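You operate a simulated robot arm through the tools that you are given. There is no shell and no other tool. Be economical: measure what you need, move in short steps, check, and stop when the job is done.

You are at the controls of a simulated two-armed robot. One attempt, no reset.

TASK
Pick up the yellow paddle with one hand, pass it to the other hand and put it on the aisle half of the black table.

Only the result counts: the job must be done as asked and must still hold three seconds after the hand-in. Knocking over, shifting, dropping, spilling or breaking anything else fails it.

THE ROBOT
Two 7-joint arms with two-finger parallel grippers on one trunk, on a base that drives. Base frame: it is fixed to the floor where the robot stands at the start and does not move with it; the origin is under the middle of the robot, x ahead of it, y to its left, z up; the surface under the hand at the start is at about z = 820. Lengths are in mm, angles in degrees, forces in N, time in s.
The left shoulder is at the start at [50, 177, 1029], the right one opposite. With the tool pointing down near the work surface each hand reaches from about 100 to 680 mm from the robot's upright axis, wherever it stands, measured 20 degrees to its own side. Places, roughly: aisle half of the black table (38x16 cm) [-1180, 1040, 600]; yellow paddle (3x3x20 cm) [700, 0, 900]. Payload 3.43 kg a hand.
The tool frame of a hand sits at the grasp point between the pads (the TCP): z along the fingers, y along the line on which they close. The tips reach 34 mm beyond it. The gripper opens to 128 mm. The fingers are 24 mm wide and 12 mm thick; the gripper's body (48 by 130 mm) begins 96 mm behind the TCP.
Orientation is that of the tool frame in the base frame, as a unit quaternion [x, y, z, w]. With the fingers straight down and closing along the base's y, the tool's x points along the base's -x, its y along +y and its z along -z.

THE INTERFACE
- The arms move only by the tool play_rows. It takes "left_moves", "right_moves" or both (then of equal length, played together; a hand with none holds still); each is a list of rows, each a list of 7 numbers: the shift along the tool's x, y, z in m, then the turn, a rotation vector about the tool's x, y, z in degrees, then the gripper command, from -1 (fully open) to 1 (shut), values between in proportion. In form: [[tx, ty, tz, ax, ay, az, claw], ...]. A call has 1 to 8 rows; each row shifts and turns the commanded pose from where the row before left it, along the tool's axes as they then stand. A row lasts 0.2 s, in which the tool goes at most 50 mm and 8.6 degrees; a call with a longer step from one row to the next is refused whole, and so is a gripper value outside its range. A pose out of reach is approached as far as the arm can. The call stops where the force on the tool passes 40 N (or 10 N more than at its start, if that is more) or the arm is blocked; 0.2 s more then pass. The fingers move at their own pace (about 108 mm/s each) and stop on an object; they squeeze with about 34 N. The grip force told is the motor's: it shows also when the fingers shut on nothing. Time passes only in rows, and 0.2 s behind the last, so rows that do not move let the fingers close. The reply holds the time, the measured pose of the TCP, the force on the tool along the base axes, the opening and the grip force, in the units named above and with some noise, with the torque about the TCP (base axes, N m) and any sound that the robot's microphone picked up.
- Cameras (640 x 400 px; columns grow to the right, rows downward): "scene" is now at [162.6, -21.2, 1225.4]; the picture's right is [-0.22, -0.97, 0.00], its down [-0.23, 0.05, -0.97] and it looks along [0.95, -0.22, -0.24] (base axes); focal length 273 px, centre (320, 200). "left" rides on the left gripper at [76, 11, -160] in its tool frame; the picture's right is [-0.15, 0.99, 0.00], its down [-0.88, -0.13, -0.46] and it looks along [-0.45, -0.07, 0.89] (tool axes); focal length 234 px, centre (320, 200). "right" rides on the right gripper at [76, -11, -160] in its tool frame; the picture's right is [0.15, 0.99, 0.00], its down [-0.88, 0.13, -0.46] and it looks along [-0.45, 0.07, 0.89] (tool axes); focal length 234 px, centre (320, 200). There is no depth. A picture from a camera that has moved, and an enlarged one, comes with that camera's place and axes in the base frame and with its lens.
- camera(camera): a new picture of that camera. The clock stands still meanwhile.
- raise_lower(by): slides the trunk up (or, below 0, down) by that many mm; the arms and the scene camera ride with it, the base frame stays. It gives what a move gives, with no picture.
- roll_base(legs): drives the robot by 1 to 6 legs, each [ahead, turn to the left] in mm and degrees, along the robot's own axes; the way and the turn of a leg run together, so that a leg with both is an arc; at most 1500 mm and 180 degrees a leg. The arms and the cameras ride along, it lands a little off, and it stops where it bumps. It gives what a move gives.
- pan_tilt(pan, tilt): turns the head with the scene camera to pan (to the left, within 80 degrees either way) and tilt (down, from -29 to 69), counted from straight ahead of the robot. It gives what a move gives.
- inspect(camera, box): a new picture of the part [left, top, right, bottom] of that camera's present view, enlarged. The clock stands still meanwhile.
- finish_job(): hands the job in; it is judged then, once.

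Go step by step. Nothing tells you exact positions but the pictures and the camera data: compare them with the known pose of the tool, close in by small moves and look again before you grip or let go. The budget is 120 turns and 108 pictures, counting those below and the enlarged ones. Unless the task says otherwise, let go and move clear before handing in, and close with one line.

The tools are called after "Emit:" as name(argument=value, ...) on one line, values as JSON. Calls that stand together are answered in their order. play_rows: Moves the arms, as the interface text tells. Its arguments: {"type":"object","properties":{"left_moves":{"type":"array","items":{"type":"array","items":{"type":"number"}}},"right_moves":{"type":"array","items":{"type":"array","items":{"type":"number"}}}},"required":[]} The other tools are called the same way: raise_lower (by) slides the trunk up or down; roll_base (legs) drives the base; pan_tilt (pan, tilt) turns the head that bears the scene camera; camera (camera) takes a picture; inspect (camera, box) takes an enlarged picture of a part of a camera's view; finish_job () hands the job in.

At the start:

```text
t: 0.0
left_tool_pos: [427.3, 108.3, 1135.4]
left_tool_rot: [0.0, 1.0, 0.0, 0.001]
left_contact_force: [0.0, 0.5, -0.3]
left_wrist_torque: [0.02, 0.0, 0.0]
left_grip_width: 127.8
left_grasp_force: 0.2
right_tool_pos: [398.4, -187.2, 1131.7]
right_tool_rot: [0.0, 1.0, 0.0, -0.001]
right_contact_force: [-0.4, -0.3, -0.5]
right_wrist_torque: [-0.05, 0.01, 0.02]
right_grip_width: 128.0
right_grasp_force: 0.1
trunk travel left (down, up): [-200.0, 201.0]
robot x, y, heading: [2.5, 1.4, 0.0]
head pan, tilt: [-12.9, 13.9]
```

scene: 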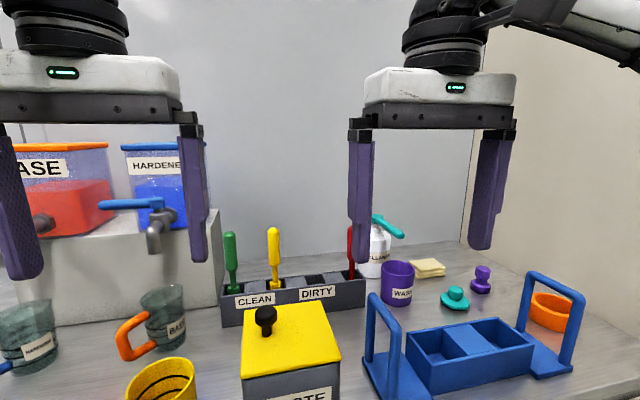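
right: 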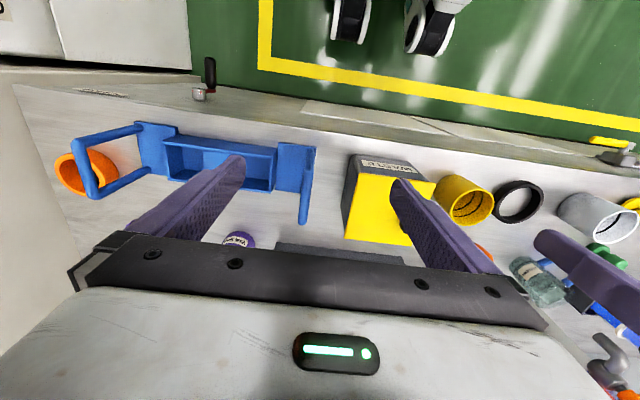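
left: 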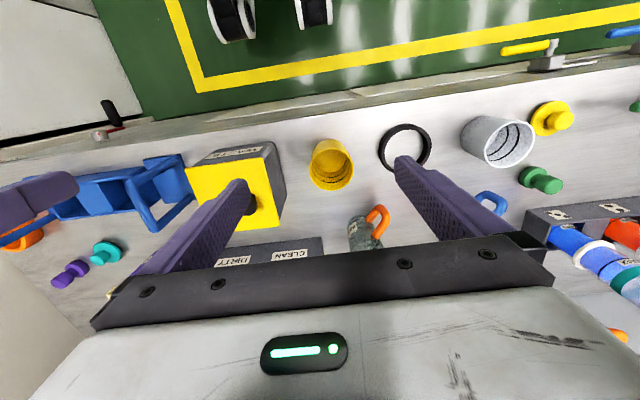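

The yellow paddle stands upright in the rack, in the CLEAN section, between a green and a red paddle. I'll look closer before planning a grasp.

Emit:
inspect(camera="scene", box=[200, 200, 400, 340])

Emit:
pan_tilt(pan=0, tilt=35)

Emit:
camera(camera="scene")

```text
2.86 times, centred on (300, 270) of scene
camera zoom: at [162.6, -21.2, 1225.4], right [-0.22, -0.97, 0.0], down [-0.23, 0.05, -0.97], along [0.95, -0.22, -0.24], focal length 781 px, centre (377, 0)
```

zoom: 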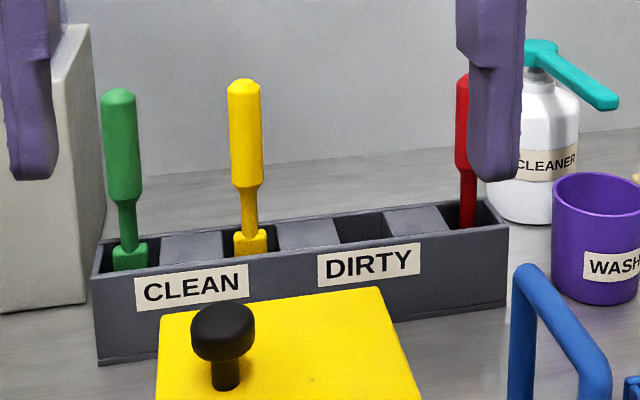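

```text
t: 0.8
left_tool_pos: [427.7, 108.5, 1135.9]
left_tool_rot: [0.0, 1.0, 0.001, 0.001]
left_contact_force: [-0.2, 0.0, -0.1]
left_wrist_torque: [-0.01, -0.02, -0.01]
left_grip_width: 127.9
left_grasp_force: 0.1
right_tool_pos: [398.8, -185.9, 1131.8]
right_tool_rot: [0.0, 1.0, 0.0, -0.001]
right_contact_force: [-0.7, 0.2, 0.2]
right_wrist_torque: [-0.02, 0.01, 0.0]
right_grip_width: 128.2
right_grasp_force: 0.0
trunk travel left (down, up): [-200.0, 201.0]
robot x, y, heading: [-2.7, 3.1, -0.1]
head pan, tilt: [0.0, 35.0]
```

```text
103 pictures are left
camera scene: at [159.7, -0.4, 1191.7], right [0.0, -1.0, 0.0], down [-0.57, 0.0, -0.82], along [0.82, 0.0, -0.57], focal length 273 px, centre (320, 200)
```

scene: 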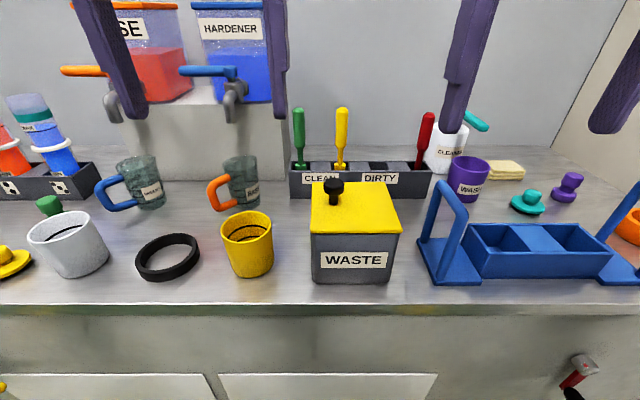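

The paddle stands in the rack at about [740, -45], with its top near z 1023. That's slightly beyond reach, so I'll pull the left hand back and roll about 100 mm ahead.

Emit:
play_rows(left_moves=[[0.04, 0.02, 0, 0, 0, 0, -1], [0.04, 0.02, 0, 0, 0, 0, -1], [0.02, 0.02, 0, 0, 0, 0, -1]])

Emit:
roll_base(legs=[[100, 0]])

Emit:
camera(camera="scene")

Emit:
camera(camera="right")

```text
t: 1.6
left_tool_pos: [325.4, 171.5, 1134.5]
left_tool_rot: [0.0, 1.0, 0.0, 0.001]
left_contact_force: [0.1, 0.4, -0.5]
left_wrist_torque: [0.0, 0.02, 0.04]
left_grip_width: 128.0
left_grasp_force: 0.1
right_tool_pos: [399.2, -185.6, 1132.1]
right_tool_rot: [0.0, 1.0, 0.0, 0.0]
right_contact_force: [0.5, 0.0, 0.7]
right_wrist_torque: [0.02, 0.0, 0.01]
right_grip_width: 128.0
right_grasp_force: 0.0
trunk travel left (down, up): [-200.0, 201.0]
robot x, y, heading: [-3.4, -6.2, 0.0]
head pan, tilt: [0.0, 35.0]
```

```text
t: 2.8
left_tool_pos: [426.0, 171.9, 1135.2]
left_tool_rot: [-0.002, 1.0, 0.0, -0.001]
left_contact_force: [0.7, -0.4, -0.4]
left_wrist_torque: [0.0, 0.03, 0.01]
left_grip_width: 127.8
left_grasp_force: 0.1
right_tool_pos: [499.3, -185.5, 1131.7]
right_tool_rot: [-0.001, 1.0, 0.0, -0.001]
right_contact_force: [0.6, -0.5, -0.4]
right_wrist_torque: [-0.01, -0.01, -0.03]
right_grip_width: 128.3
right_grasp_force: 0.0
trunk travel left (down, up): [-200.0, 201.0]
robot x, y, heading: [99.9, -3.2, 0.2]
head pan, tilt: [0.0, 35.0]
```

```text
102 pictures are left
camera scene: at [259.8, 0.4, 1191.5], right [0.0, -1.0, 0.0], down [-0.57, 0.0, -0.82], along [0.82, 0.0, -0.57], focal length 273 px, centre (320, 200)
```

scene: 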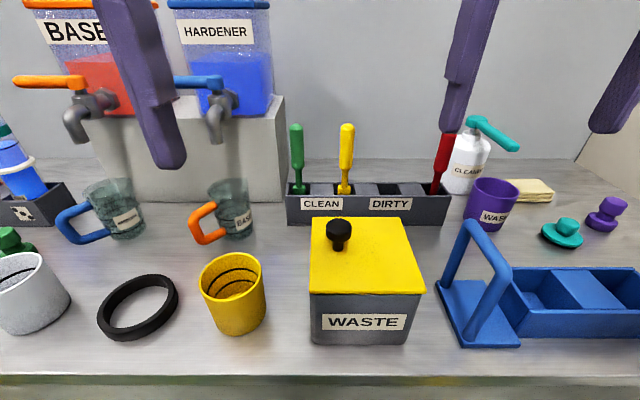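

```text
101 pictures are left
camera right: at [424.1, -195.3, 1291.4], right [-0.15, 0.99, 0.0], down [0.88, 0.13, 0.45], along [0.45, 0.07, -0.89], focal length 234 px, centre (320, 200)
```

right: 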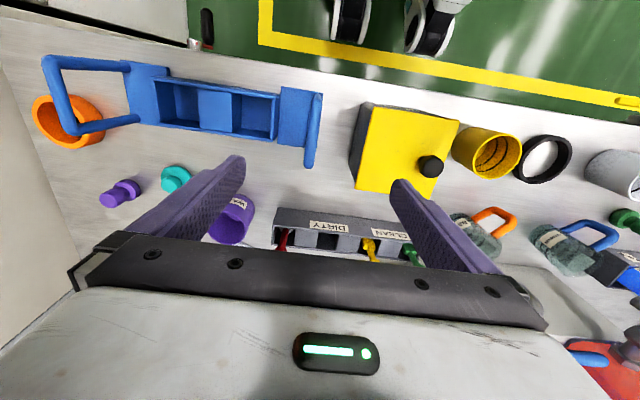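

The two views put the paddle top at about [732, -46, 1025]. Next I move the right hand above it with the fingers part open.

Emit:
play_rows(right_moves=[[-0.039, 0.023, 0, 0, 0, 0, -0.1], [-0.039, 0.023, 0, 0, 0, 0, -0.1], [-0.039, 0.023, 0, 0, 0, 0, -0.1], [-0.039, 0.023, 0, 0, 0, 0, -0.1], [-0.039, 0.023, 0, 0, 0, 0, -0.1], [-0.037, 0.023, 0, 0, 0, 0, -0.1], [0, 0, 0.03, 0, 0, 0, -0.1], [0, 0, 0, 0, 0, 0, -0.1]])

Emit:
camera(camera="scene")

Emit:
camera(camera="right")

```text
t: 4.6
left_tool_pos: [426.3, 172.0, 1134.9]
left_tool_rot: [-0.002, 1.0, 0.001, 0.001]
left_contact_force: [0.3, 0.1, -0.2]
left_wrist_torque: [0.03, 0.02, -0.02]
left_grip_width: 127.8
left_grasp_force: 0.0
right_tool_pos: [629.0, -108.5, 1103.3]
right_tool_rot: [-0.002, 1.0, 0.0, 0.0]
right_contact_force: [-0.4, 0.8, -0.4]
right_wrist_torque: [0.04, -0.01, 0.03]
right_grip_width: 70.4
right_grasp_force: 0.1
right hand out of reach, approached as far as the arm can: row 4, 5, 6
trunk travel left (down, up): [-200.0, 201.0]
robot x, y, heading: [99.2, 1.2, 0.4]
head pan, tilt: [0.0, 35.0]
```

```text
100 pictures are left
camera scene: at [259.1, 0.4, 1191.6], right [0.0, -1.0, 0.0], down [-0.57, 0.0, -0.82], along [0.82, 0.0, -0.57], focal length 273 px, centre (320, 200)
```

scene: 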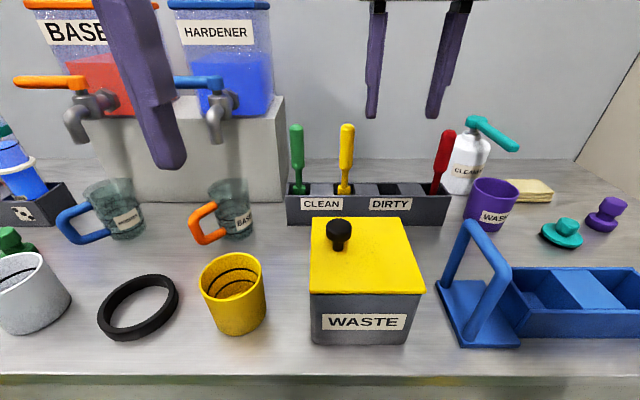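

```text
99 pictures are left
camera right: at [553.2, -118.2, 1261.9], right [-0.15, 0.99, 0.0], down [0.88, 0.13, 0.46], along [0.45, 0.07, -0.89], focal length 234 px, centre (320, 200)
```

right: 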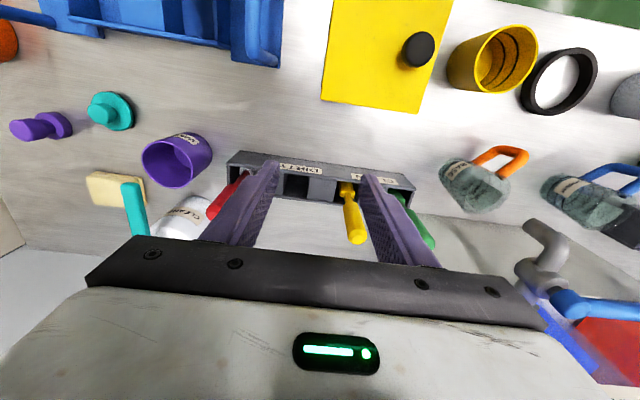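

The arm ran out of reach at this height. Raising the trunk brings the shoulder up and should give more, and then I go on.

Emit:
raise_lower(by=150)

Emit:
play_rows(right_moves=[[0, 0, 0.05, 0, 0, 0, -0.1], [0, 0, 0.05, 0, 0, 0, -0.1], [0, 0, 0.05, 0, 0, 0, -0.1], [-0.03, 0.015, 0.0, 0, 0, 0, -0.1], [-0.03, 0.015, 0, 0, 0, 0, -0.1], [-0.03, 0.015, 0, 0, 0, 0, -0.1], [-0.014, 0.017, 0, 0, 0, 0, -0.1], [0, 0, 0, 0, 0, 0, -0.1]])

Emit:
camera(camera="scene")

Emit:
camera(camera="right")

```text
t: 6.3
left_tool_pos: [425.4, 173.3, 1285.3]
left_tool_rot: [-0.001, 1.0, 0.0, 0.001]
left_contact_force: [0.5, 0.5, 0.1]
left_wrist_torque: [-0.01, 0.01, -0.01]
left_grip_width: 128.1
left_grasp_force: 0.1
right_tool_pos: [628.9, -108.6, 1252.3]
right_tool_rot: [-0.001, 1.0, 0.0, 0.0]
right_contact_force: [0.7, -0.6, -0.2]
right_wrist_torque: [-0.01, 0.0, -0.02]
right_grip_width: 70.6
right_grasp_force: 0.1
trunk travel left (down, up): [-350.0, 51.0]
robot x, y, heading: [95.5, 0.7, 0.2]
head pan, tilt: [0.0, 35.0]
```

```text
t: 8.2
left_tool_pos: [424.8, 172.2, 1285.6]
left_tool_rot: [-0.002, 1.0, 0.0, 0.001]
left_contact_force: [0.0, -0.3, -0.9]
left_wrist_torque: [0.02, 0.0, -0.02]
left_grip_width: 127.6
left_grasp_force: 0.1
right_tool_pos: [709.1, -50.2, 1099.8]
right_tool_rot: [-0.002, 1.0, 0.0, 0.0]
right_contact_force: [0.6, -0.5, 0.4]
right_wrist_torque: [-0.01, -0.01, -0.02]
right_grip_width: 70.4
right_grasp_force: 0.2
right hand out of reach, approached as far as the arm can: row 6, 7
trunk travel left (down, up): [-350.0, 51.0]
robot x, y, heading: [100.7, 0.4, 0.1]
head pan, tilt: [0.0, 35.0]
```

```text
98 pictures are left
camera scene: at [259.2, 0.1, 1341.6], right [0.0, -1.0, 0.0], down [-0.57, 0.0, -0.82], along [0.82, 0.0, -0.57], focal length 273 px, centre (320, 200)
```

scene: 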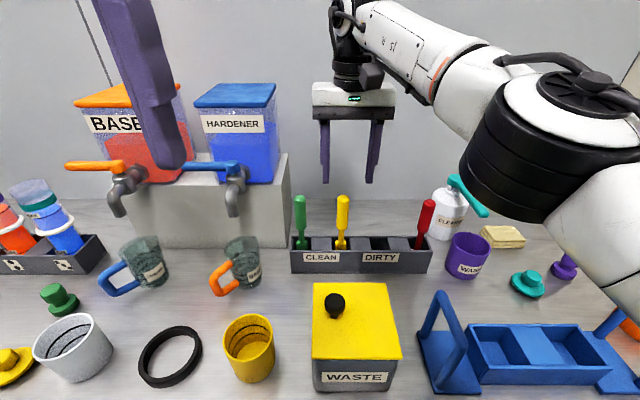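

```text
97 pictures are left
camera right: at [633.3, -60.9, 1259.6], right [-0.15, 0.99, 0.0], down [0.88, 0.13, 0.46], along [0.45, 0.07, -0.89], focal length 234 px, centre (320, 200)
```

right: 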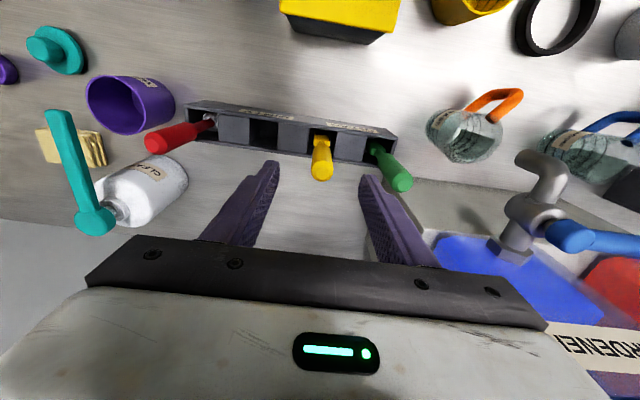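

The right camera now gives the paddle top at about [718, -45]. I shift a little and come down to just above it.

Emit:
play_rows(right_moves=[[0, 0.004, 0.03, 0, 0, 0, -0.1], [-0.01, 0, 0.01, 0, 0, 0, -0.1], [0, 0, 0, 0, 0, 0, -0.1]])

Emit:
camera(camera="right")

Emit:
inspect(camera="scene", box=[270, 130, 430, 280])

```text
t: 8.9
left_tool_pos: [425.4, 171.5, 1286.6]
left_tool_rot: [-0.002, 1.0, 0.001, 0.001]
left_contact_force: [0.0, -0.7, -0.7]
left_wrist_torque: [0.0, 0.01, 0.0]
left_grip_width: 127.8
left_grasp_force: 0.0
right_tool_pos: [719.2, -48.6, 1059.4]
right_tool_rot: [-0.001, 1.0, 0.0, 0.0]
right_contact_force: [0.0, -0.3, -1.2]
right_wrist_torque: [0.04, 0.0, 0.02]
right_grip_width: 70.4
right_grasp_force: 0.0
trunk travel left (down, up): [-350.0, 51.0]
robot x, y, heading: [99.8, 3.7, 0.3]
head pan, tilt: [0.0, 35.0]
```

```text
96 pictures are left
camera right: at [642.7, -58.7, 1218.8], right [-0.15, 0.99, 0.0], down [0.88, 0.13, 0.46], along [0.45, 0.07, -0.89], focal length 234 px, centre (320, 200)
```

right: 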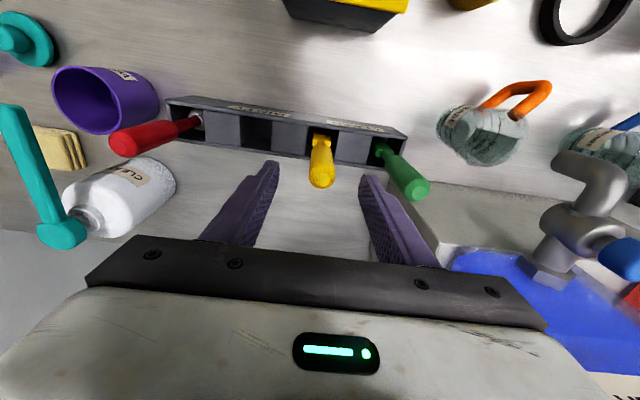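

```text
2.67 times, centred on (350, 205) of scene
camera zoom: at [259.3, -0.3, 1341.6], right [0.0, -1.0, 0.0], down [-0.57, 0.0, -0.82], along [0.82, 0.0, -0.57], focal length 729 px, centre (240, 187)
```

zoom: 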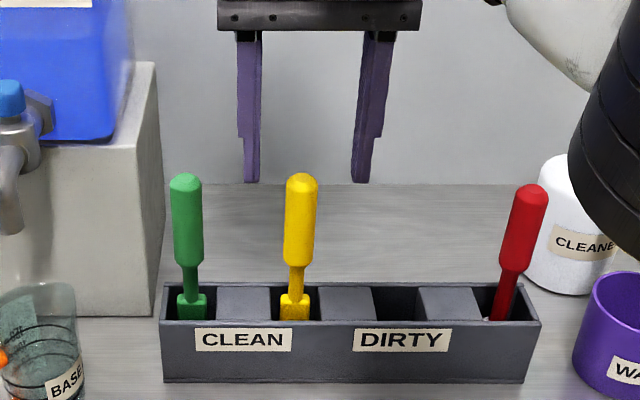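

The fingers straddle the paddle, which is at about [721, -46], so I shift 3 mm, come down to z 985 and look before closing.

Emit:
play_rows(right_moves=[[-0.002, 0.003, 0.03, 0, 0, 0, -0.1], [0, 0, 0.03, 0, 0, 0, -0.1], [0, 0, 0.014, 0, 0, 0, -0.1], [0, 0, 0, 0, 0, 0, -0.1]])

Emit:
camera(camera="right")

Emit:
inspect(camera="scene", box=[270, 130, 430, 280])

```text
t: 9.9
left_tool_pos: [425.1, 171.5, 1284.9]
left_tool_rot: [-0.001, 1.0, -0.001, 0.001]
left_contact_force: [-0.8, -0.6, -0.6]
left_wrist_torque: [-0.01, 0.0, 0.0]
left_grip_width: 128.0
left_grasp_force: 0.1
right_tool_pos: [720.4, -43.1, 988.1]
right_tool_rot: [0.0, 1.0, 0.0, 0.0]
right_contact_force: [-0.1, -0.4, 0.7]
right_wrist_torque: [0.02, 0.0, -0.01]
right_grip_width: 70.2
right_grasp_force: 0.0
trunk travel left (down, up): [-350.0, 51.0]
robot x, y, heading: [101.6, 0.4, 0.2]
head pan, tilt: [0.0, 35.0]
```

```text
94 pictures are left
camera right: at [645.2, -54.5, 1146.7], right [-0.15, 0.99, 0.0], down [0.88, 0.13, 0.46], along [0.45, 0.07, -0.89], focal length 234 px, centre (320, 200)
```

right: 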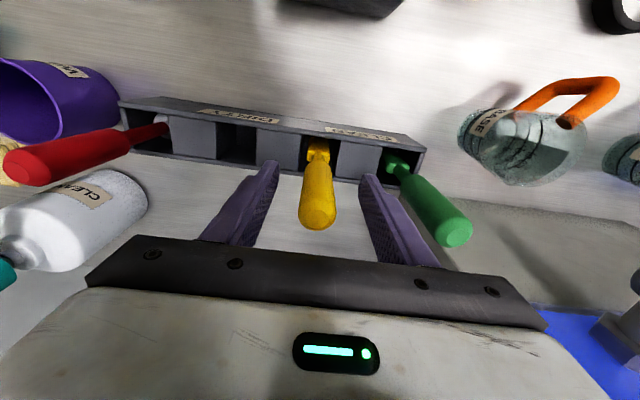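

```text
2.67 times, centred on (350, 205) of scene
camera zoom: at [259.1, 0.4, 1341.6], right [0.0, -1.0, 0.0], down [-0.57, 0.0, -0.82], along [0.82, 0.0, -0.57], focal length 729 px, centre (240, 187)
```

zoom: 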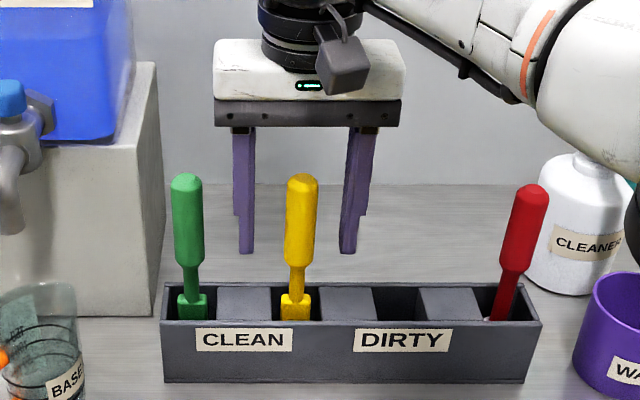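

The handle is between the fingers in both views, with the green paddle clear. Closing now.

Emit:
play_rows(right_moves=[[0, 0, 0, 0, 0, 0, 1], [0, 0, 0, 0, 0, 0, 1], [0, 0, 0, 0, 0, 0, 1]])

Emit:
camera(camera="right")

```text
t: 10.8
left_tool_pos: [424.5, 172.9, 1286.2]
left_tool_rot: [-0.001, 1.0, 0.0, 0.001]
left_contact_force: [-1.0, 0.4, -0.1]
left_wrist_torque: [-0.02, -0.01, -0.01]
left_grip_width: 128.0
left_grasp_force: 0.1
right_tool_pos: [720.2, -43.6, 987.6]
right_tool_rot: [-0.002, 1.0, -0.001, 0.0]
right_contact_force: [-0.2, -0.3, 0.7]
right_wrist_torque: [-0.02, -0.02, 0.01]
right_grip_width: 23.6
right_grasp_force: 34.3
trunk travel left (down, up): [-350.0, 51.0]
robot x, y, heading: [99.4, 0.3, -0.0]
head pan, tilt: [0.0, 35.0]
```

```text
92 pictures are left
camera right: at [645.1, -54.3, 1147.1], right [-0.15, 0.99, 0.0], down [0.88, 0.13, 0.46], along [0.45, 0.07, -0.89], focal length 234 px, centre (320, 200)
```

right: 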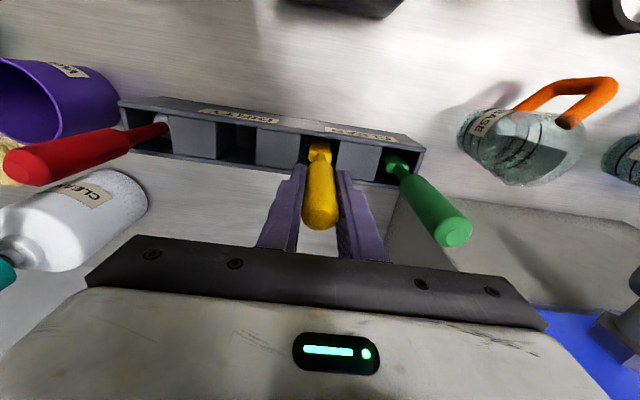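

Gripped at 23.6 mm width. I lift straight up by trunk and then by arm.

Emit:
raise_lower(by=50)

Emit:
play_rows(right_moves=[[0, 0, -0.025, 0, 0, 0, 1], [0, 0, -0.025, 0, 0, 0, 1], [0, 0, -0.025, 0, 0, 0, 1], [0, 0, -0.025, 0, 0, 0, 1], [0, 0, 0, 0, 0, 0, 1]])

Emit:
camera(camera="scene")

```text
t: 11.7
left_tool_pos: [426.4, 173.3, 1334.5]
left_tool_rot: [-0.002, 1.0, 0.0, 0.001]
left_contact_force: [-0.1, 0.3, 0.4]
left_wrist_torque: [0.02, 0.03, 0.01]
left_grip_width: 128.0
left_grasp_force: 0.1
right_tool_pos: [720.2, -44.5, 1036.5]
right_tool_rot: [-0.002, 1.0, 0.0, 0.001]
right_contact_force: [-0.2, -0.6, -1.1]
right_wrist_torque: [-0.01, 0.03, -0.03]
right_grip_width: 23.7
right_grasp_force: 33.5
trunk travel left (down, up): [-400.0, 1.0]
robot x, y, heading: [100.1, 1.7, 0.1]
head pan, tilt: [0.0, 35.0]
```

```text
t: 12.9
left_tool_pos: [426.1, 172.4, 1334.1]
left_tool_rot: [-0.002, 1.0, 0.0, 0.0]
left_contact_force: [-0.5, 0.8, -1.1]
left_wrist_torque: [0.01, 0.01, 0.01]
left_grip_width: 127.9
left_grasp_force: 0.1
right_tool_pos: [713.3, -48.4, 1136.1]
right_tool_rot: [-0.002, 1.0, 0.001, 0.0]
right_contact_force: [-0.2, 0.3, -0.9]
right_wrist_torque: [0.05, 0.0, -0.03]
right_grip_width: 23.7
right_grasp_force: 34.0
right hand out of reach, approached as far as the arm can: row 3, 4
trunk travel left (down, up): [-400.0, 1.0]
robot x, y, heading: [98.4, 2.4, 0.3]
head pan, tilt: [0.0, 35.0]
```

```text
91 pictures are left
camera scene: at [259.4, 0.5, 1391.6], right [0.0, -1.0, 0.0], down [-0.57, 0.0, -0.82], along [0.82, 0.0, -0.57], focal length 273 px, centre (320, 200)
```

scene: 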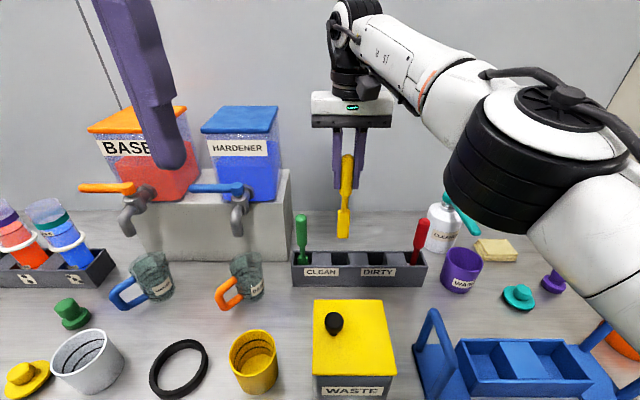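

The paddle is free of the rack. I retract it up and toward the robot, then back the base away from the bench.

Emit:
play_rows(right_moves=[[0.03, 0, -0.02, 0, 0, 0, 1], [0.03, 0, -0.03, 0, 0, 0, 1], [0.03, 0, -0.03, 0, 0, 0, 1], [0.03, 0, -0.03, 0, 0, 0, 1], [0.03, 0, -0.02, 0, 0, 0, 1], [0.03, 0, 0, 0, 0, 0, 1], [0.03, -0.02, 0, 0, 0, 0, 1], [0, 0, 0, 0, 0, 0, 1]])

Emit:
roll_base(legs=[[-500, 0]])

Emit:
pan_tilt(pan=80, tilt=35)

Emit:
camera(camera="scene")

```text
t: 14.7
left_tool_pos: [426.2, 172.7, 1334.7]
left_tool_rot: [-0.001, 1.0, -0.001, 0.0]
left_contact_force: [0.8, 0.4, 0.0]
left_wrist_torque: [-0.03, 0.0, -0.02]
left_grip_width: 127.9
left_grasp_force: 0.1
right_tool_pos: [501.8, -67.5, 1266.0]
right_tool_rot: [-0.002, 1.0, -0.001, -0.001]
right_contact_force: [0.3, 0.0, -0.2]
right_wrist_torque: [-0.1, 0.01, 0.0]
right_grip_width: 23.6
right_grasp_force: 33.5
trunk travel left (down, up): [-400.0, 1.0]
robot x, y, heading: [98.7, -0.5, 0.5]
head pan, tilt: [0.0, 35.0]
```

```text
t: 17.6
left_tool_pos: [-80.3, 172.0, 1334.9]
left_tool_rot: [-0.012, 1.0, 0.0, 0.001]
left_contact_force: [-0.8, -0.4, 0.0]
left_wrist_torque: [0.04, 0.0, 0.06]
left_grip_width: 127.9
left_grasp_force: 0.0
right_tool_pos: [1.3, -67.2, 1265.1]
right_tool_rot: [-0.011, 1.0, 0.0, 0.0]
right_contact_force: [0.1, 0.1, -0.2]
right_wrist_torque: [0.01, 0.0, 0.01]
right_grip_width: 23.6
right_grasp_force: 34.5
trunk travel left (down, up): [-400.0, 1.0]
robot x, y, heading: [-404.2, -3.9, 1.6]
head pan, tilt: [0.0, 35.0]
```

```text
t: 19.1
left_tool_pos: [-79.6, 172.1, 1334.9]
left_tool_rot: [-0.012, 1.0, 0.0, 0.001]
left_contact_force: [0.2, -0.3, 0.9]
left_wrist_torque: [0.0, 0.01, -0.02]
left_grip_width: 127.9
left_grasp_force: 0.0
right_tool_pos: [0.6, -65.9, 1266.0]
right_tool_rot: [-0.011, 1.0, 0.0, 0.0]
right_contact_force: [0.5, 0.0, -0.6]
right_wrist_torque: [-0.01, 0.01, 0.01]
right_grip_width: 23.7
right_grasp_force: 34.0
trunk travel left (down, up): [-400.0, 1.0]
robot x, y, heading: [-403.1, -6.0, 1.4]
head pan, tilt: [80.0, 35.0]
```

```text
90 pictures are left
camera scene: at [-317.7, 81.6, 1391.6], right [0.99, -0.15, 0.0], down [-0.09, -0.57, -0.82], along [0.12, 0.81, -0.57], focal length 273 px, centre (320, 200)
```

scene: 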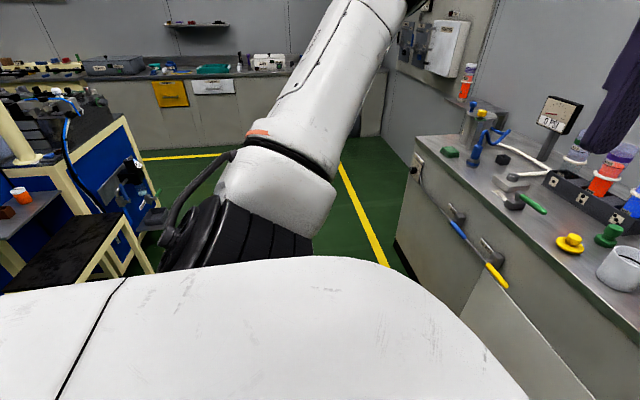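

The black table seems to be behind and to the left. I turn the robot toward it and look with the head straight.

Emit:
roll_base(legs=[[0, 125]])

Emit:
pan_tilt(pan=0, tilt=30)

Emit:
camera(camera="scene")

```text
t: 24.7
left_tool_pos: [-733.8, 155.9, 1336.0]
left_tool_rot: [0.891, -0.453, -0.001, -0.001]
left_contact_force: [0.3, 0.4, -0.1]
left_wrist_torque: [0.04, 0.0, 0.0]
left_grip_width: 128.2
left_grasp_force: 0.0
right_tool_pos: [-583.1, 358.6, 1265.7]
right_tool_rot: [0.891, -0.453, 0.0, 0.0]
right_contact_force: [-0.3, -1.3, -1.0]
right_wrist_torque: [0.02, -0.02, 0.0]
right_grip_width: 23.6
right_grasp_force: 33.4
trunk travel left (down, up): [-400.0, 1.0]
robot x, y, heading: [-400.5, -5.2, 126.2]
head pan, tilt: [80.0, 35.0]
```

```text
t: 26.3
left_tool_pos: [-732.5, 157.6, 1335.0]
left_tool_rot: [0.891, -0.454, -0.001, -0.001]
left_contact_force: [-0.1, -0.2, -0.5]
left_wrist_torque: [0.02, 0.03, -0.01]
left_grip_width: 128.0
left_grasp_force: 0.0
right_tool_pos: [-584.2, 359.7, 1266.5]
right_tool_rot: [0.891, -0.454, 0.0, 0.0]
right_contact_force: [0.0, -0.3, -0.3]
right_wrist_torque: [-0.03, 0.04, 0.03]
right_grip_width: 23.3
right_grasp_force: 33.5
trunk travel left (down, up): [-400.0, 1.0]
robot x, y, heading: [-405.7, -4.7, 126.3]
head pan, tilt: [0.0, 30.0]
```

```text
89 pictures are left
camera scene: at [-495.6, 122.7, 1399.4], right [0.81, 0.59, 0.0], down [0.29, -0.4, -0.87], along [-0.51, 0.7, -0.5], focal length 273 px, centre (320, 200)
```

scene: 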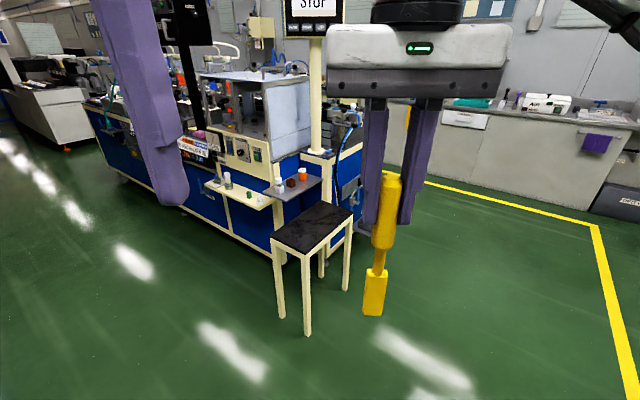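

The low black table with cream legs is at roughly [-1190, 1020]. I look closer for labels that mark its halves.

Emit:
inspect(camera="scene", box=[180, 140, 380, 270])

Emit:
camera(camera="left")

```text
3.08 times, centred on (280, 205) of scene
camera zoom: at [-495.6, 122.7, 1399.4], right [0.81, 0.59, 0.0], down [0.29, -0.4, -0.87], along [-0.51, 0.7, -0.5], focal length 841 px, centre (443, 185)
```

zoom: 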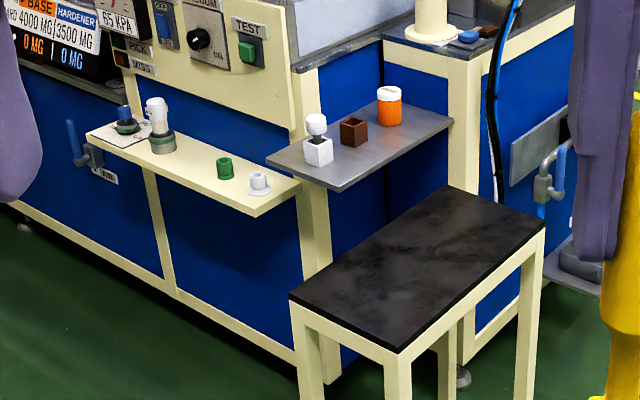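

```text
87 pictures are left
camera left: at [-698.4, 88.9, 1494.4], right [-0.89, -0.46, 0.0], down [-0.41, 0.79, 0.46], along [-0.21, 0.4, -0.89], focal length 234 px, centre (320, 200)
```

left: 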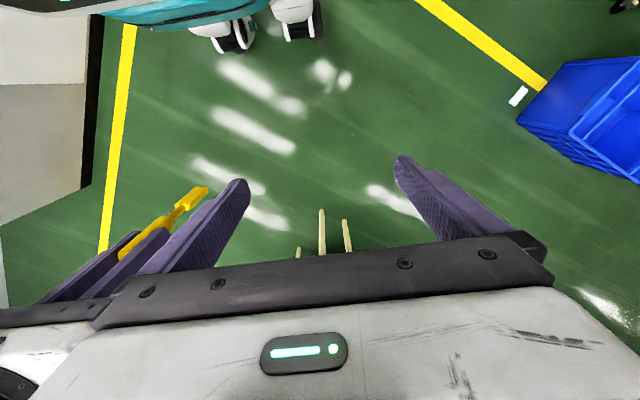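

No labels are visible, so the aisle half should be the table's long side away from the machine, toward +x, with the table spanning x -1300..-1085 and y 825..1235. I do the handover here over clear floor: lower and shift the right hand, then turn its fingers to the left while the left hand turns about its axis.

Emit:
play_rows(right_moves=[[0, -0.035, 0.03, 0, 0, 0, 1], [0, -0.035, 0.03, 0, 0, 0, 1], [0, -0.01, 0.04, 0, 0, 0, 1], [0, 0, 0, -8.5, 0, 0, 1], [0, 0, 0, -8.5, 0, 0, 1], [0, 0, 0, -8.5, 0, 0, 1], [0, 0, 0, -8.5, 0, 0, 1], [0, 0, 0, -8.5, 0, 0, 1]], left_moves=[[0, 0, 0, 0, 0, 8.5, -1], [0, 0, 0, 0, 0, 8.5, -1], [0, 0, 0, 0, 0, 8.5, -1], [0, 0, 0, 0, 0, 8.5, -1], [0, 0, 0, 0, 0, 8.5, -1], [0, 0, 0, 0, 0, 8.5, -1], [0, 0, 0, 0, 0, 8.5, -1], [0, 0, 0, 0, 0, 8.5, -1]])

Emit:
camera(camera="scene")

```text
t: 28.1
left_tool_pos: [-712.5, 154.5, 1319.5]
left_tool_rot: [-0.484, 0.875, 0.001, 0.0]
left_contact_force: [0.3, 0.5, 0.3]
left_wrist_torque: [-0.03, 0.03, 0.01]
left_grip_width: 128.0
left_grasp_force: 0.0
left hand out of reach, approached as far as the arm can: row 8
right_tool_pos: [-518.1, 408.0, 1165.3]
right_tool_rot: [0.83, -0.423, -0.165, 0.324]
right_contact_force: [0.0, 0.1, -0.8]
right_wrist_torque: [0.01, -0.07, 0.02]
right_grip_width: 23.1
right_grasp_force: 33.8
trunk travel left (down, up): [-400.0, 1.0]
robot x, y, heading: [-401.6, -3.7, 126.0]
head pan, tilt: [0.0, 30.0]
```

```text
86 pictures are left
camera scene: at [-494.9, 123.5, 1399.4], right [0.81, 0.59, 0.0], down [0.29, -0.4, -0.87], along [-0.51, 0.7, -0.5], focal length 273 px, centre (320, 200)
```

scene: 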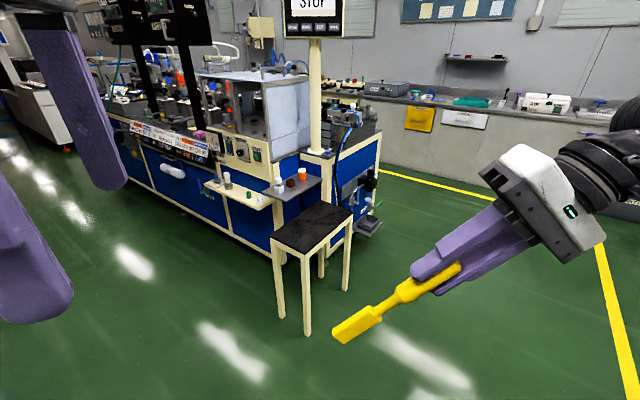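

The paddle is swinging to horizontal. I finish both turns while lowering the left hand a bit.

Emit:
play_rows(right_moves=[[0, 0, 0, -8.5, 0, 0, 1], [0, 0, 0, -8.5, 0, 0, 1], [0, 0, 0, -8.5, 0, 0, 1], [0, 0, 0, -8.5, 0, 0, 1], [0, 0, 0, -8.5, 0, 0, 1], [0, 0, 0, -5, 0, 0, 1], [0, 0, 0, 0, 0, 0, 1]], left_moves=[[0, 0.02, 0.04, 0, 0, 0, -1], [0, 0.02, 0.04, 0, 0, 0, -1], [0, 0.02, 0, 0, 0, 7.3, -1], [0, 0.02, 0, 0, 0, 7.3, -1], [0, 0, 0, 0, 0, 7.4, -1], [0, 0, 0, 0, 0, 0, -1], [0, 0, 0, 0, 0, 0, -1]])

Emit:
camera(camera="scene")

Emit:
camera(camera="left")

Emit:
camera(camera="right")

```text
t: 29.7
left_tool_pos: [-673.0, 160.3, 1207.0]
left_tool_rot: [-0.309, 0.951, 0.001, 0.0]
left_contact_force: [0.8, -0.8, 0.1]
left_wrist_torque: [0.01, 0.0, -0.03]
left_grip_width: 127.9
left_grasp_force: 0.1
left hand out of reach, approached as far as the arm can: row 3, 4, 5
right_tool_pos: [-518.5, 407.0, 1164.1]
right_tool_rot: [0.629, -0.321, -0.321, 0.631]
right_contact_force: [-0.1, 0.2, 0.1]
right_wrist_torque: [0.05, -0.02, -0.02]
right_grip_width: 23.0
right_grasp_force: 34.0
trunk travel left (down, up): [-400.0, 1.0]
robot x, y, heading: [-402.9, -6.4, 126.1]
head pan, tilt: [0.0, 30.0]
```

```text
85 pictures are left
camera scene: at [-495.3, 122.7, 1399.4], right [0.81, 0.59, 0.0], down [0.29, -0.4, -0.87], along [-0.51, 0.7, -0.5], focal length 273 px, centre (320, 200)
```

scene: 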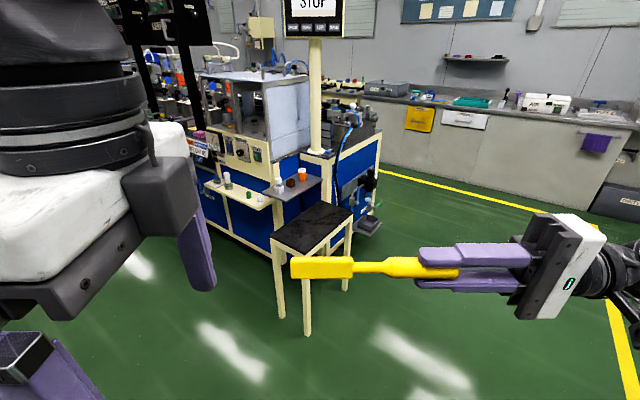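

```text
84 pictures are left
camera left: at [-742.9, 124.9, 1366.0], right [-0.47, 0.89, 0.0], down [0.79, 0.41, 0.46], along [0.4, 0.21, -0.89], focal length 234 px, centre (320, 200)
```

left: 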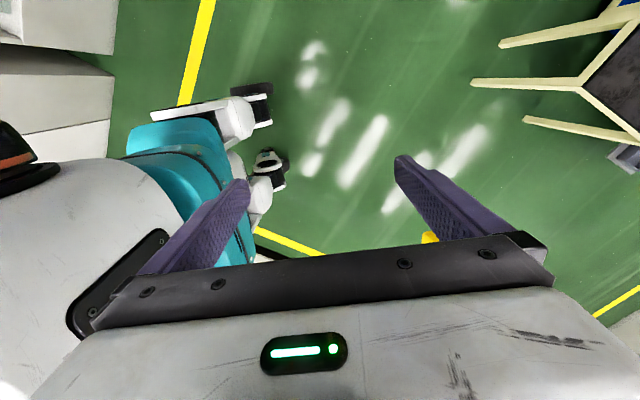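

```text
83 pictures are left
camera right: at [-345.4, 440.4, 1153.4], right [0.09, -0.12, 0.99], down [-0.15, 0.98, 0.13], along [-0.98, -0.16, 0.07], focal length 234 px, centre (320, 200)
```

right: 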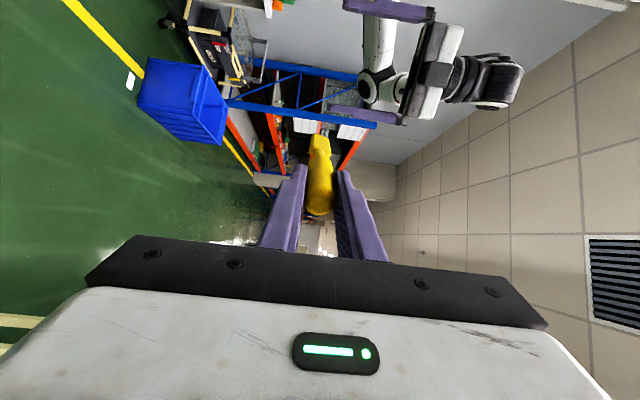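

The paddle is now horizontal, pointing to the robot's left, with the blade end about 184 mm out from the right TCP. I bring the left hand forward to straddle the paddle's line, still beyond the blade's end.

Emit:
play_rows(left_moves=[[0, 0.036, -0.005, 0, 0, 0, -1], [0, 0.036, 0, 0, 0, 0, -1], [0, 0.036, 0, 0, 0, 0, -1], [0, 0, 0, 0, 0, 0, -1]])

Emit:
camera(camera="left")

Emit:
camera(camera="scene")

```text
t: 30.7
left_tool_pos: [-662.5, 190.4, 1196.7]
left_tool_rot: [-0.31, 0.951, 0.001, 0.0]
left_contact_force: [-0.3, 0.6, 0.0]
left_wrist_torque: [0.02, 0.01, -0.02]
left_grip_width: 127.9
left_grasp_force: 0.1
left hand out of reach, approached as far as the arm can: row 1, 2, 3
right_tool_pos: [-519.3, 406.2, 1165.9]
right_tool_rot: [0.63, -0.321, -0.321, 0.63]
right_contact_force: [0.2, -0.1, -0.4]
right_wrist_torque: [0.03, -0.05, -0.01]
right_grip_width: 23.2
right_grasp_force: 33.7
trunk travel left (down, up): [-400.0, 1.0]
robot x, y, heading: [-402.3, -6.3, 126.1]
head pan, tilt: [0.0, 30.0]
```

```text
82 pictures are left
camera left: at [-730.9, 153.8, 1355.6], right [-0.47, 0.88, 0.0], down [0.79, 0.41, 0.46], along [0.4, 0.21, -0.89], focal length 234 px, centre (320, 200)
```

left: 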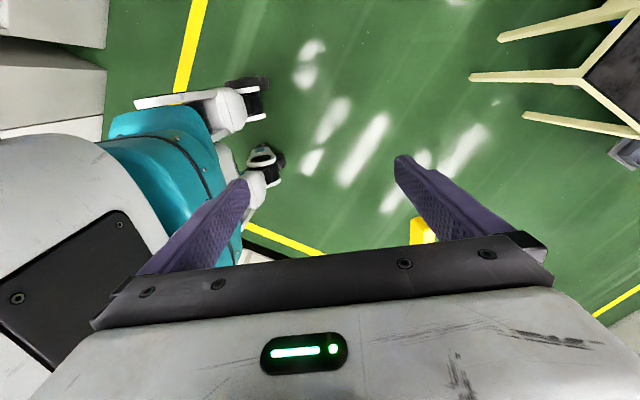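

```text
81 pictures are left
camera scene: at [-495.6, 122.6, 1399.4], right [0.81, 0.59, 0.0], down [0.29, -0.4, -0.87], along [-0.51, 0.7, -0.5], focal length 273 px, centre (320, 200)
```

scene: 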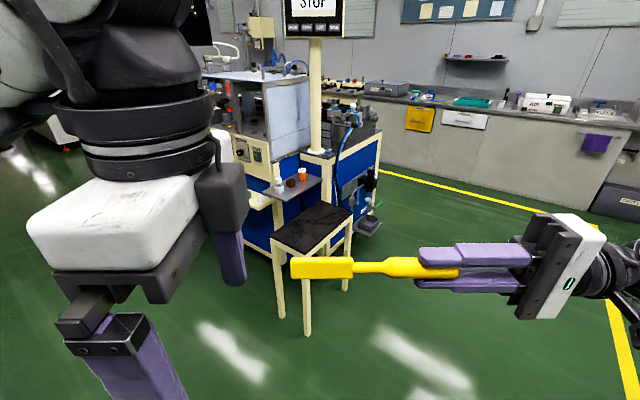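

The left arm's wrist limit blocks forward motion there, but moving right should free it. I'll rise, go over the paddle, then descend.

Emit:
play_rows(left_moves=[[0, 0, -0.04, 0, 0, 0, -1], [-0.015, 0, -0.03, 0, 0, 0, -1], [-0.04, 0, 0, 0, 0, 0, -1], [-0.04, 0.01, 0, 0, 0, 0, -1], [-0.02, 0.03, 0, 0, 0, 0, -1], [0, 0.03, 0, 0, 0, 0, -1], [0, 0.02, 0, 0, 0, 0, -1], [0, 0, 0, 0, 0, 0, -1]])

Emit:
camera(camera="left")

Emit:
camera(camera="scene")

```text
t: 32.5
left_tool_pos: [-573.4, 271.2, 1235.0]
left_tool_rot: [-0.31, 0.951, 0.002, 0.0]
left_contact_force: [-0.1, 0.1, 0.0]
left_wrist_torque: [0.04, 0.0, -0.03]
left_grip_width: 128.3
left_grasp_force: 0.1
left hand out of reach, approached as far as the arm can: row 1, 2, 5, 6, 7
right_tool_pos: [-519.0, 407.1, 1164.5]
right_tool_rot: [0.63, -0.321, -0.321, 0.63]
right_contact_force: [0.0, 0.1, -0.3]
right_wrist_torque: [0.01, -0.01, -0.03]
right_grip_width: 23.2
right_grasp_force: 33.5
trunk travel left (down, up): [-400.0, 1.0]
robot x, y, heading: [-399.4, -6.0, 126.1]
head pan, tilt: [0.0, 30.0]
```

```text
80 pictures are left
camera left: at [-642.5, 235.8, 1394.0], right [-0.47, 0.88, 0.0], down [0.79, 0.41, 0.46], along [0.4, 0.22, -0.89], focal length 234 px, centre (320, 200)
```

left: 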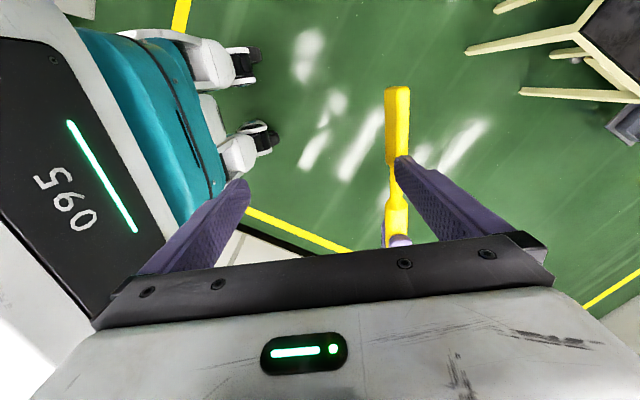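

```text
79 pictures are left
camera scene: at [-495.5, 122.6, 1399.4], right [0.81, 0.59, 0.0], down [0.29, -0.4, -0.87], along [-0.51, 0.7, -0.5], focal length 273 px, centre (320, 200)
```

scene: 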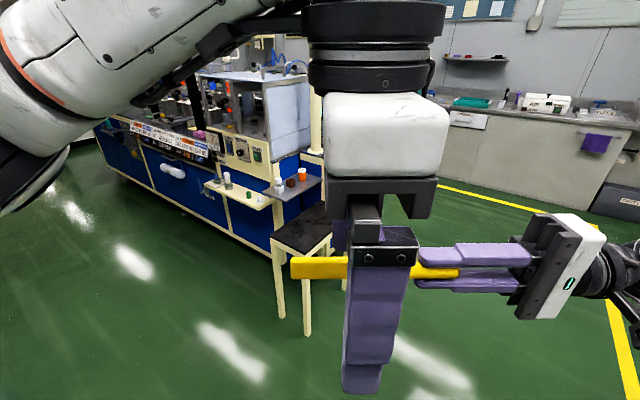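

The left hand can't go further ahead in this pose, so I'll bring the paddle to it: the right hand drops 30 mm and comes 76 mm toward the robot.

Emit:
play_rows(right_moves=[[0, -0.03, 0, 0, 0, 0, 1], [0.03, 0, 0, 0, 0, 0, 1], [0.03, 0, 0, 0, 0, 0, 1], [0.016, 0, 0, 0, 0, 0, 1], [0, 0, 0, 0, 0, 0, 1]])

Emit:
camera(camera="left")

Emit:
camera(camera="scene")

```text
t: 33.7
left_tool_pos: [-574.3, 271.9, 1235.0]
left_tool_rot: [-0.312, 0.95, 0.001, 0.0]
left_contact_force: [-0.7, 0.1, -0.9]
left_wrist_torque: [-0.02, -0.01, 0.0]
left_grip_width: 127.9
left_grasp_force: 0.0
right_tool_pos: [-473.4, 345.2, 1134.2]
right_tool_rot: [0.63, -0.321, -0.321, 0.63]
right_contact_force: [-0.2, 0.0, -0.6]
right_wrist_torque: [0.02, -0.02, -0.01]
right_grip_width: 23.2
right_grasp_force: 34.1
trunk travel left (down, up): [-400.0, 1.0]
robot x, y, heading: [-396.5, -7.6, 126.1]
head pan, tilt: [0.0, 30.0]
```

```text
78 pictures are left
camera left: at [-642.7, 235.9, 1394.0], right [-0.47, 0.88, 0.0], down [0.79, 0.41, 0.46], along [0.4, 0.22, -0.89], focal length 234 px, centre (320, 200)
```

left: 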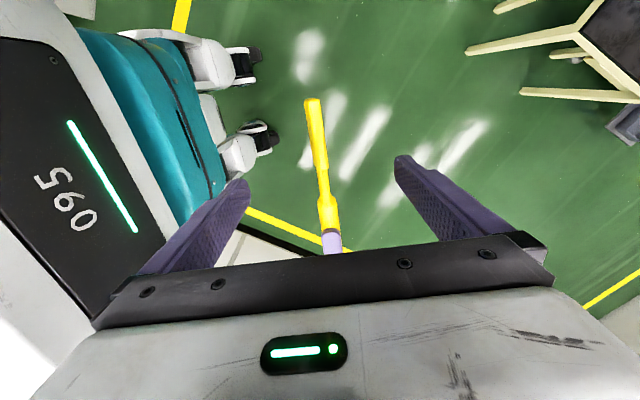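

```text
77 pictures are left
camera scene: at [-495.6, 122.8, 1399.4], right [0.81, 0.59, 0.0], down [0.29, -0.4, -0.87], along [-0.51, 0.7, -0.5], focal length 273 px, centre (320, 200)
```

scene: 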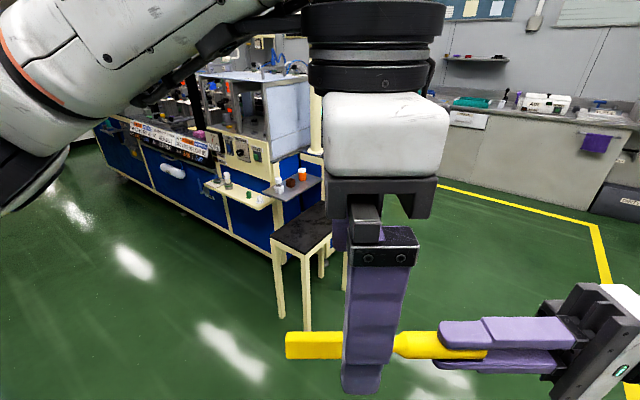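

The paddle is centred between the left fingers, at the start of the blade. Lowering the left hand now so that only the fingertip portion takes the blade, which keeps the tips off the table later.

Emit:
play_rows(left_moves=[[0.006, 0, 0.03, 0, 0, 0, -0.5], [0, 0, 0.03, 0, 0, 0, -0.2], [0, 0, 0.017, 0, 0, 0, -0.2], [0, 0, 0, 0, 0, 0, -0.2]])

Emit:
camera(camera="left")

Emit:
camera(camera="scene")

Emit:
camera(camera="right")

```text
t: 34.7
left_tool_pos: [-578.4, 269.0, 1157.1]
left_tool_rot: [-0.31, 0.951, 0.001, 0.0]
left_contact_force: [0.3, -0.3, 0.0]
left_wrist_torque: [0.02, 0.01, 0.0]
left_grip_width: 76.5
left_grasp_force: 0.1
right_tool_pos: [-472.8, 344.8, 1134.5]
right_tool_rot: [0.63, -0.321, -0.322, 0.63]
right_contact_force: [-0.1, 0.1, -0.8]
right_wrist_torque: [0.02, -0.04, -0.02]
right_grip_width: 23.2
right_grasp_force: 34.5
trunk travel left (down, up): [-400.0, 1.0]
robot x, y, heading: [-405.6, -4.2, 125.9]
head pan, tilt: [0.0, 30.0]
```

```text
76 pictures are left
camera left: at [-647.5, 234.5, 1315.6], right [-0.46, 0.89, 0.0], down [0.79, 0.41, 0.46], along [0.4, 0.21, -0.89], focal length 234 px, centre (320, 200)
```

left: 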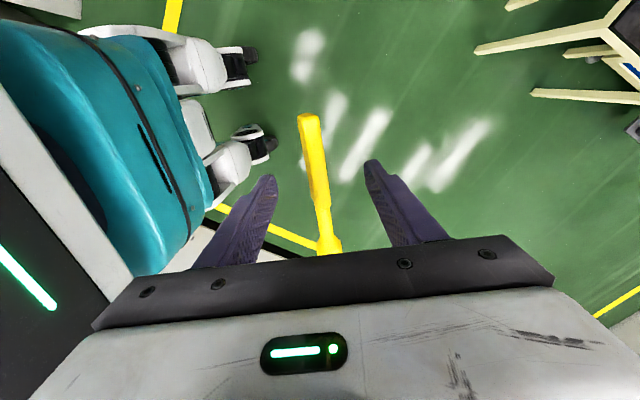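

```text
75 pictures are left
camera scene: at [-495.4, 122.7, 1399.4], right [0.81, 0.59, 0.0], down [0.29, -0.4, -0.87], along [-0.51, 0.7, -0.5], focal length 273 px, centre (320, 200)
```

scene: 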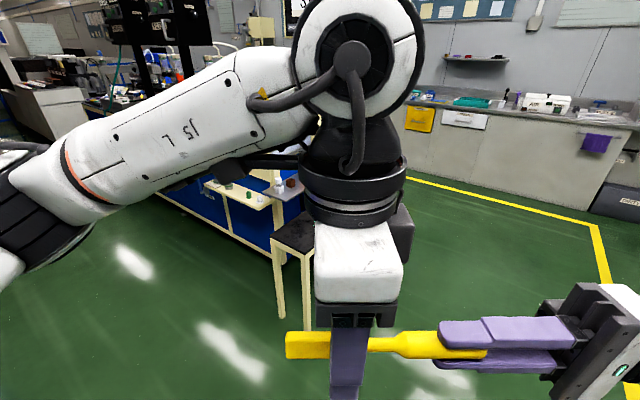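

```text
74 pictures are left
camera right: at [-299.5, 378.3, 1123.5], right [0.09, -0.12, 0.99], down [-0.15, 0.98, 0.13], along [-0.99, -0.16, 0.07], focal length 234 px, centre (320, 200)
```

right: 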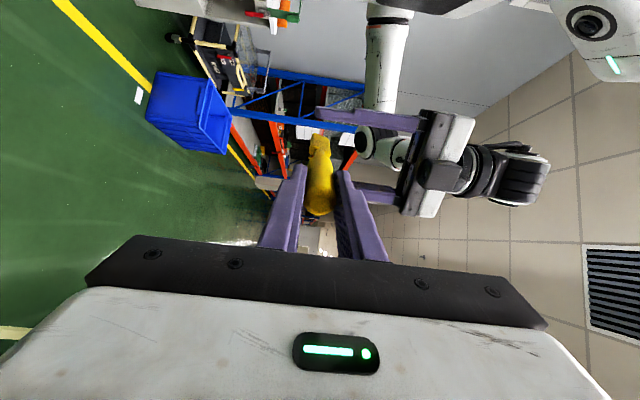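

The blade is centred between the left fingertips. I close the left hand on it.

Emit:
play_rows(left_moves=[[0, 0, 0, 0, 0, 0, 1], [0, 0, 0, 0, 0, 0, 1], [0, 0, 0, 0, 0, 0, 1], [0, 0, 0, 0, 0, 0, 1]])

Emit:
camera(camera="left")

Emit:
inspect(camera="right", box=[240, 80, 480, 230])

```text
t: 35.7
left_tool_pos: [-578.0, 269.9, 1156.0]
left_tool_rot: [-0.308, 0.951, 0.0, 0.0]
left_contact_force: [2.4, -4.0, 0.9]
left_wrist_torque: [-0.59, -0.41, -0.72]
left_grip_width: 16.9
left_grasp_force: 33.8
right_tool_pos: [-474.2, 345.4, 1134.6]
right_tool_rot: [0.63, -0.322, -0.322, 0.63]
right_contact_force: [-1.2, 4.4, -1.0]
right_wrist_torque: [0.49, 0.35, 0.22]
right_grip_width: 23.3
right_grasp_force: 33.5
trunk travel left (down, up): [-400.0, 1.0]
robot x, y, heading: [-400.0, -4.8, 126.2]
head pan, tilt: [0.0, 30.0]
```

```text
73 pictures are left
camera left: at [-647.5, 234.5, 1315.8], right [-0.46, 0.89, 0.0], down [0.79, 0.41, 0.46], along [0.4, 0.21, -0.89], focal length 234 px, centre (320, 200)
```

left: 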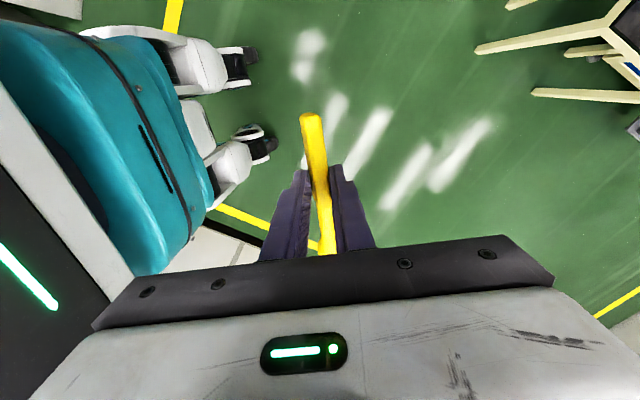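

```text
2.67 times, centred on (360, 155) of right
camera zoom: at [-299.6, 378.4, 1123.5], right [0.09, -0.12, 0.99], down [-0.15, 0.98, 0.13], along [-0.99, -0.16, 0.07], focal length 624 px, centre (213, 320)
```

zoom: 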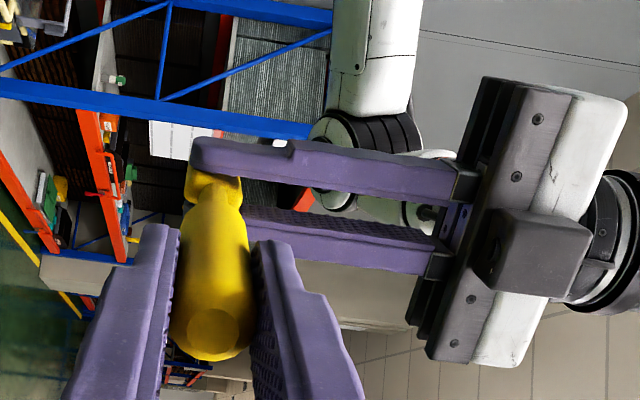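

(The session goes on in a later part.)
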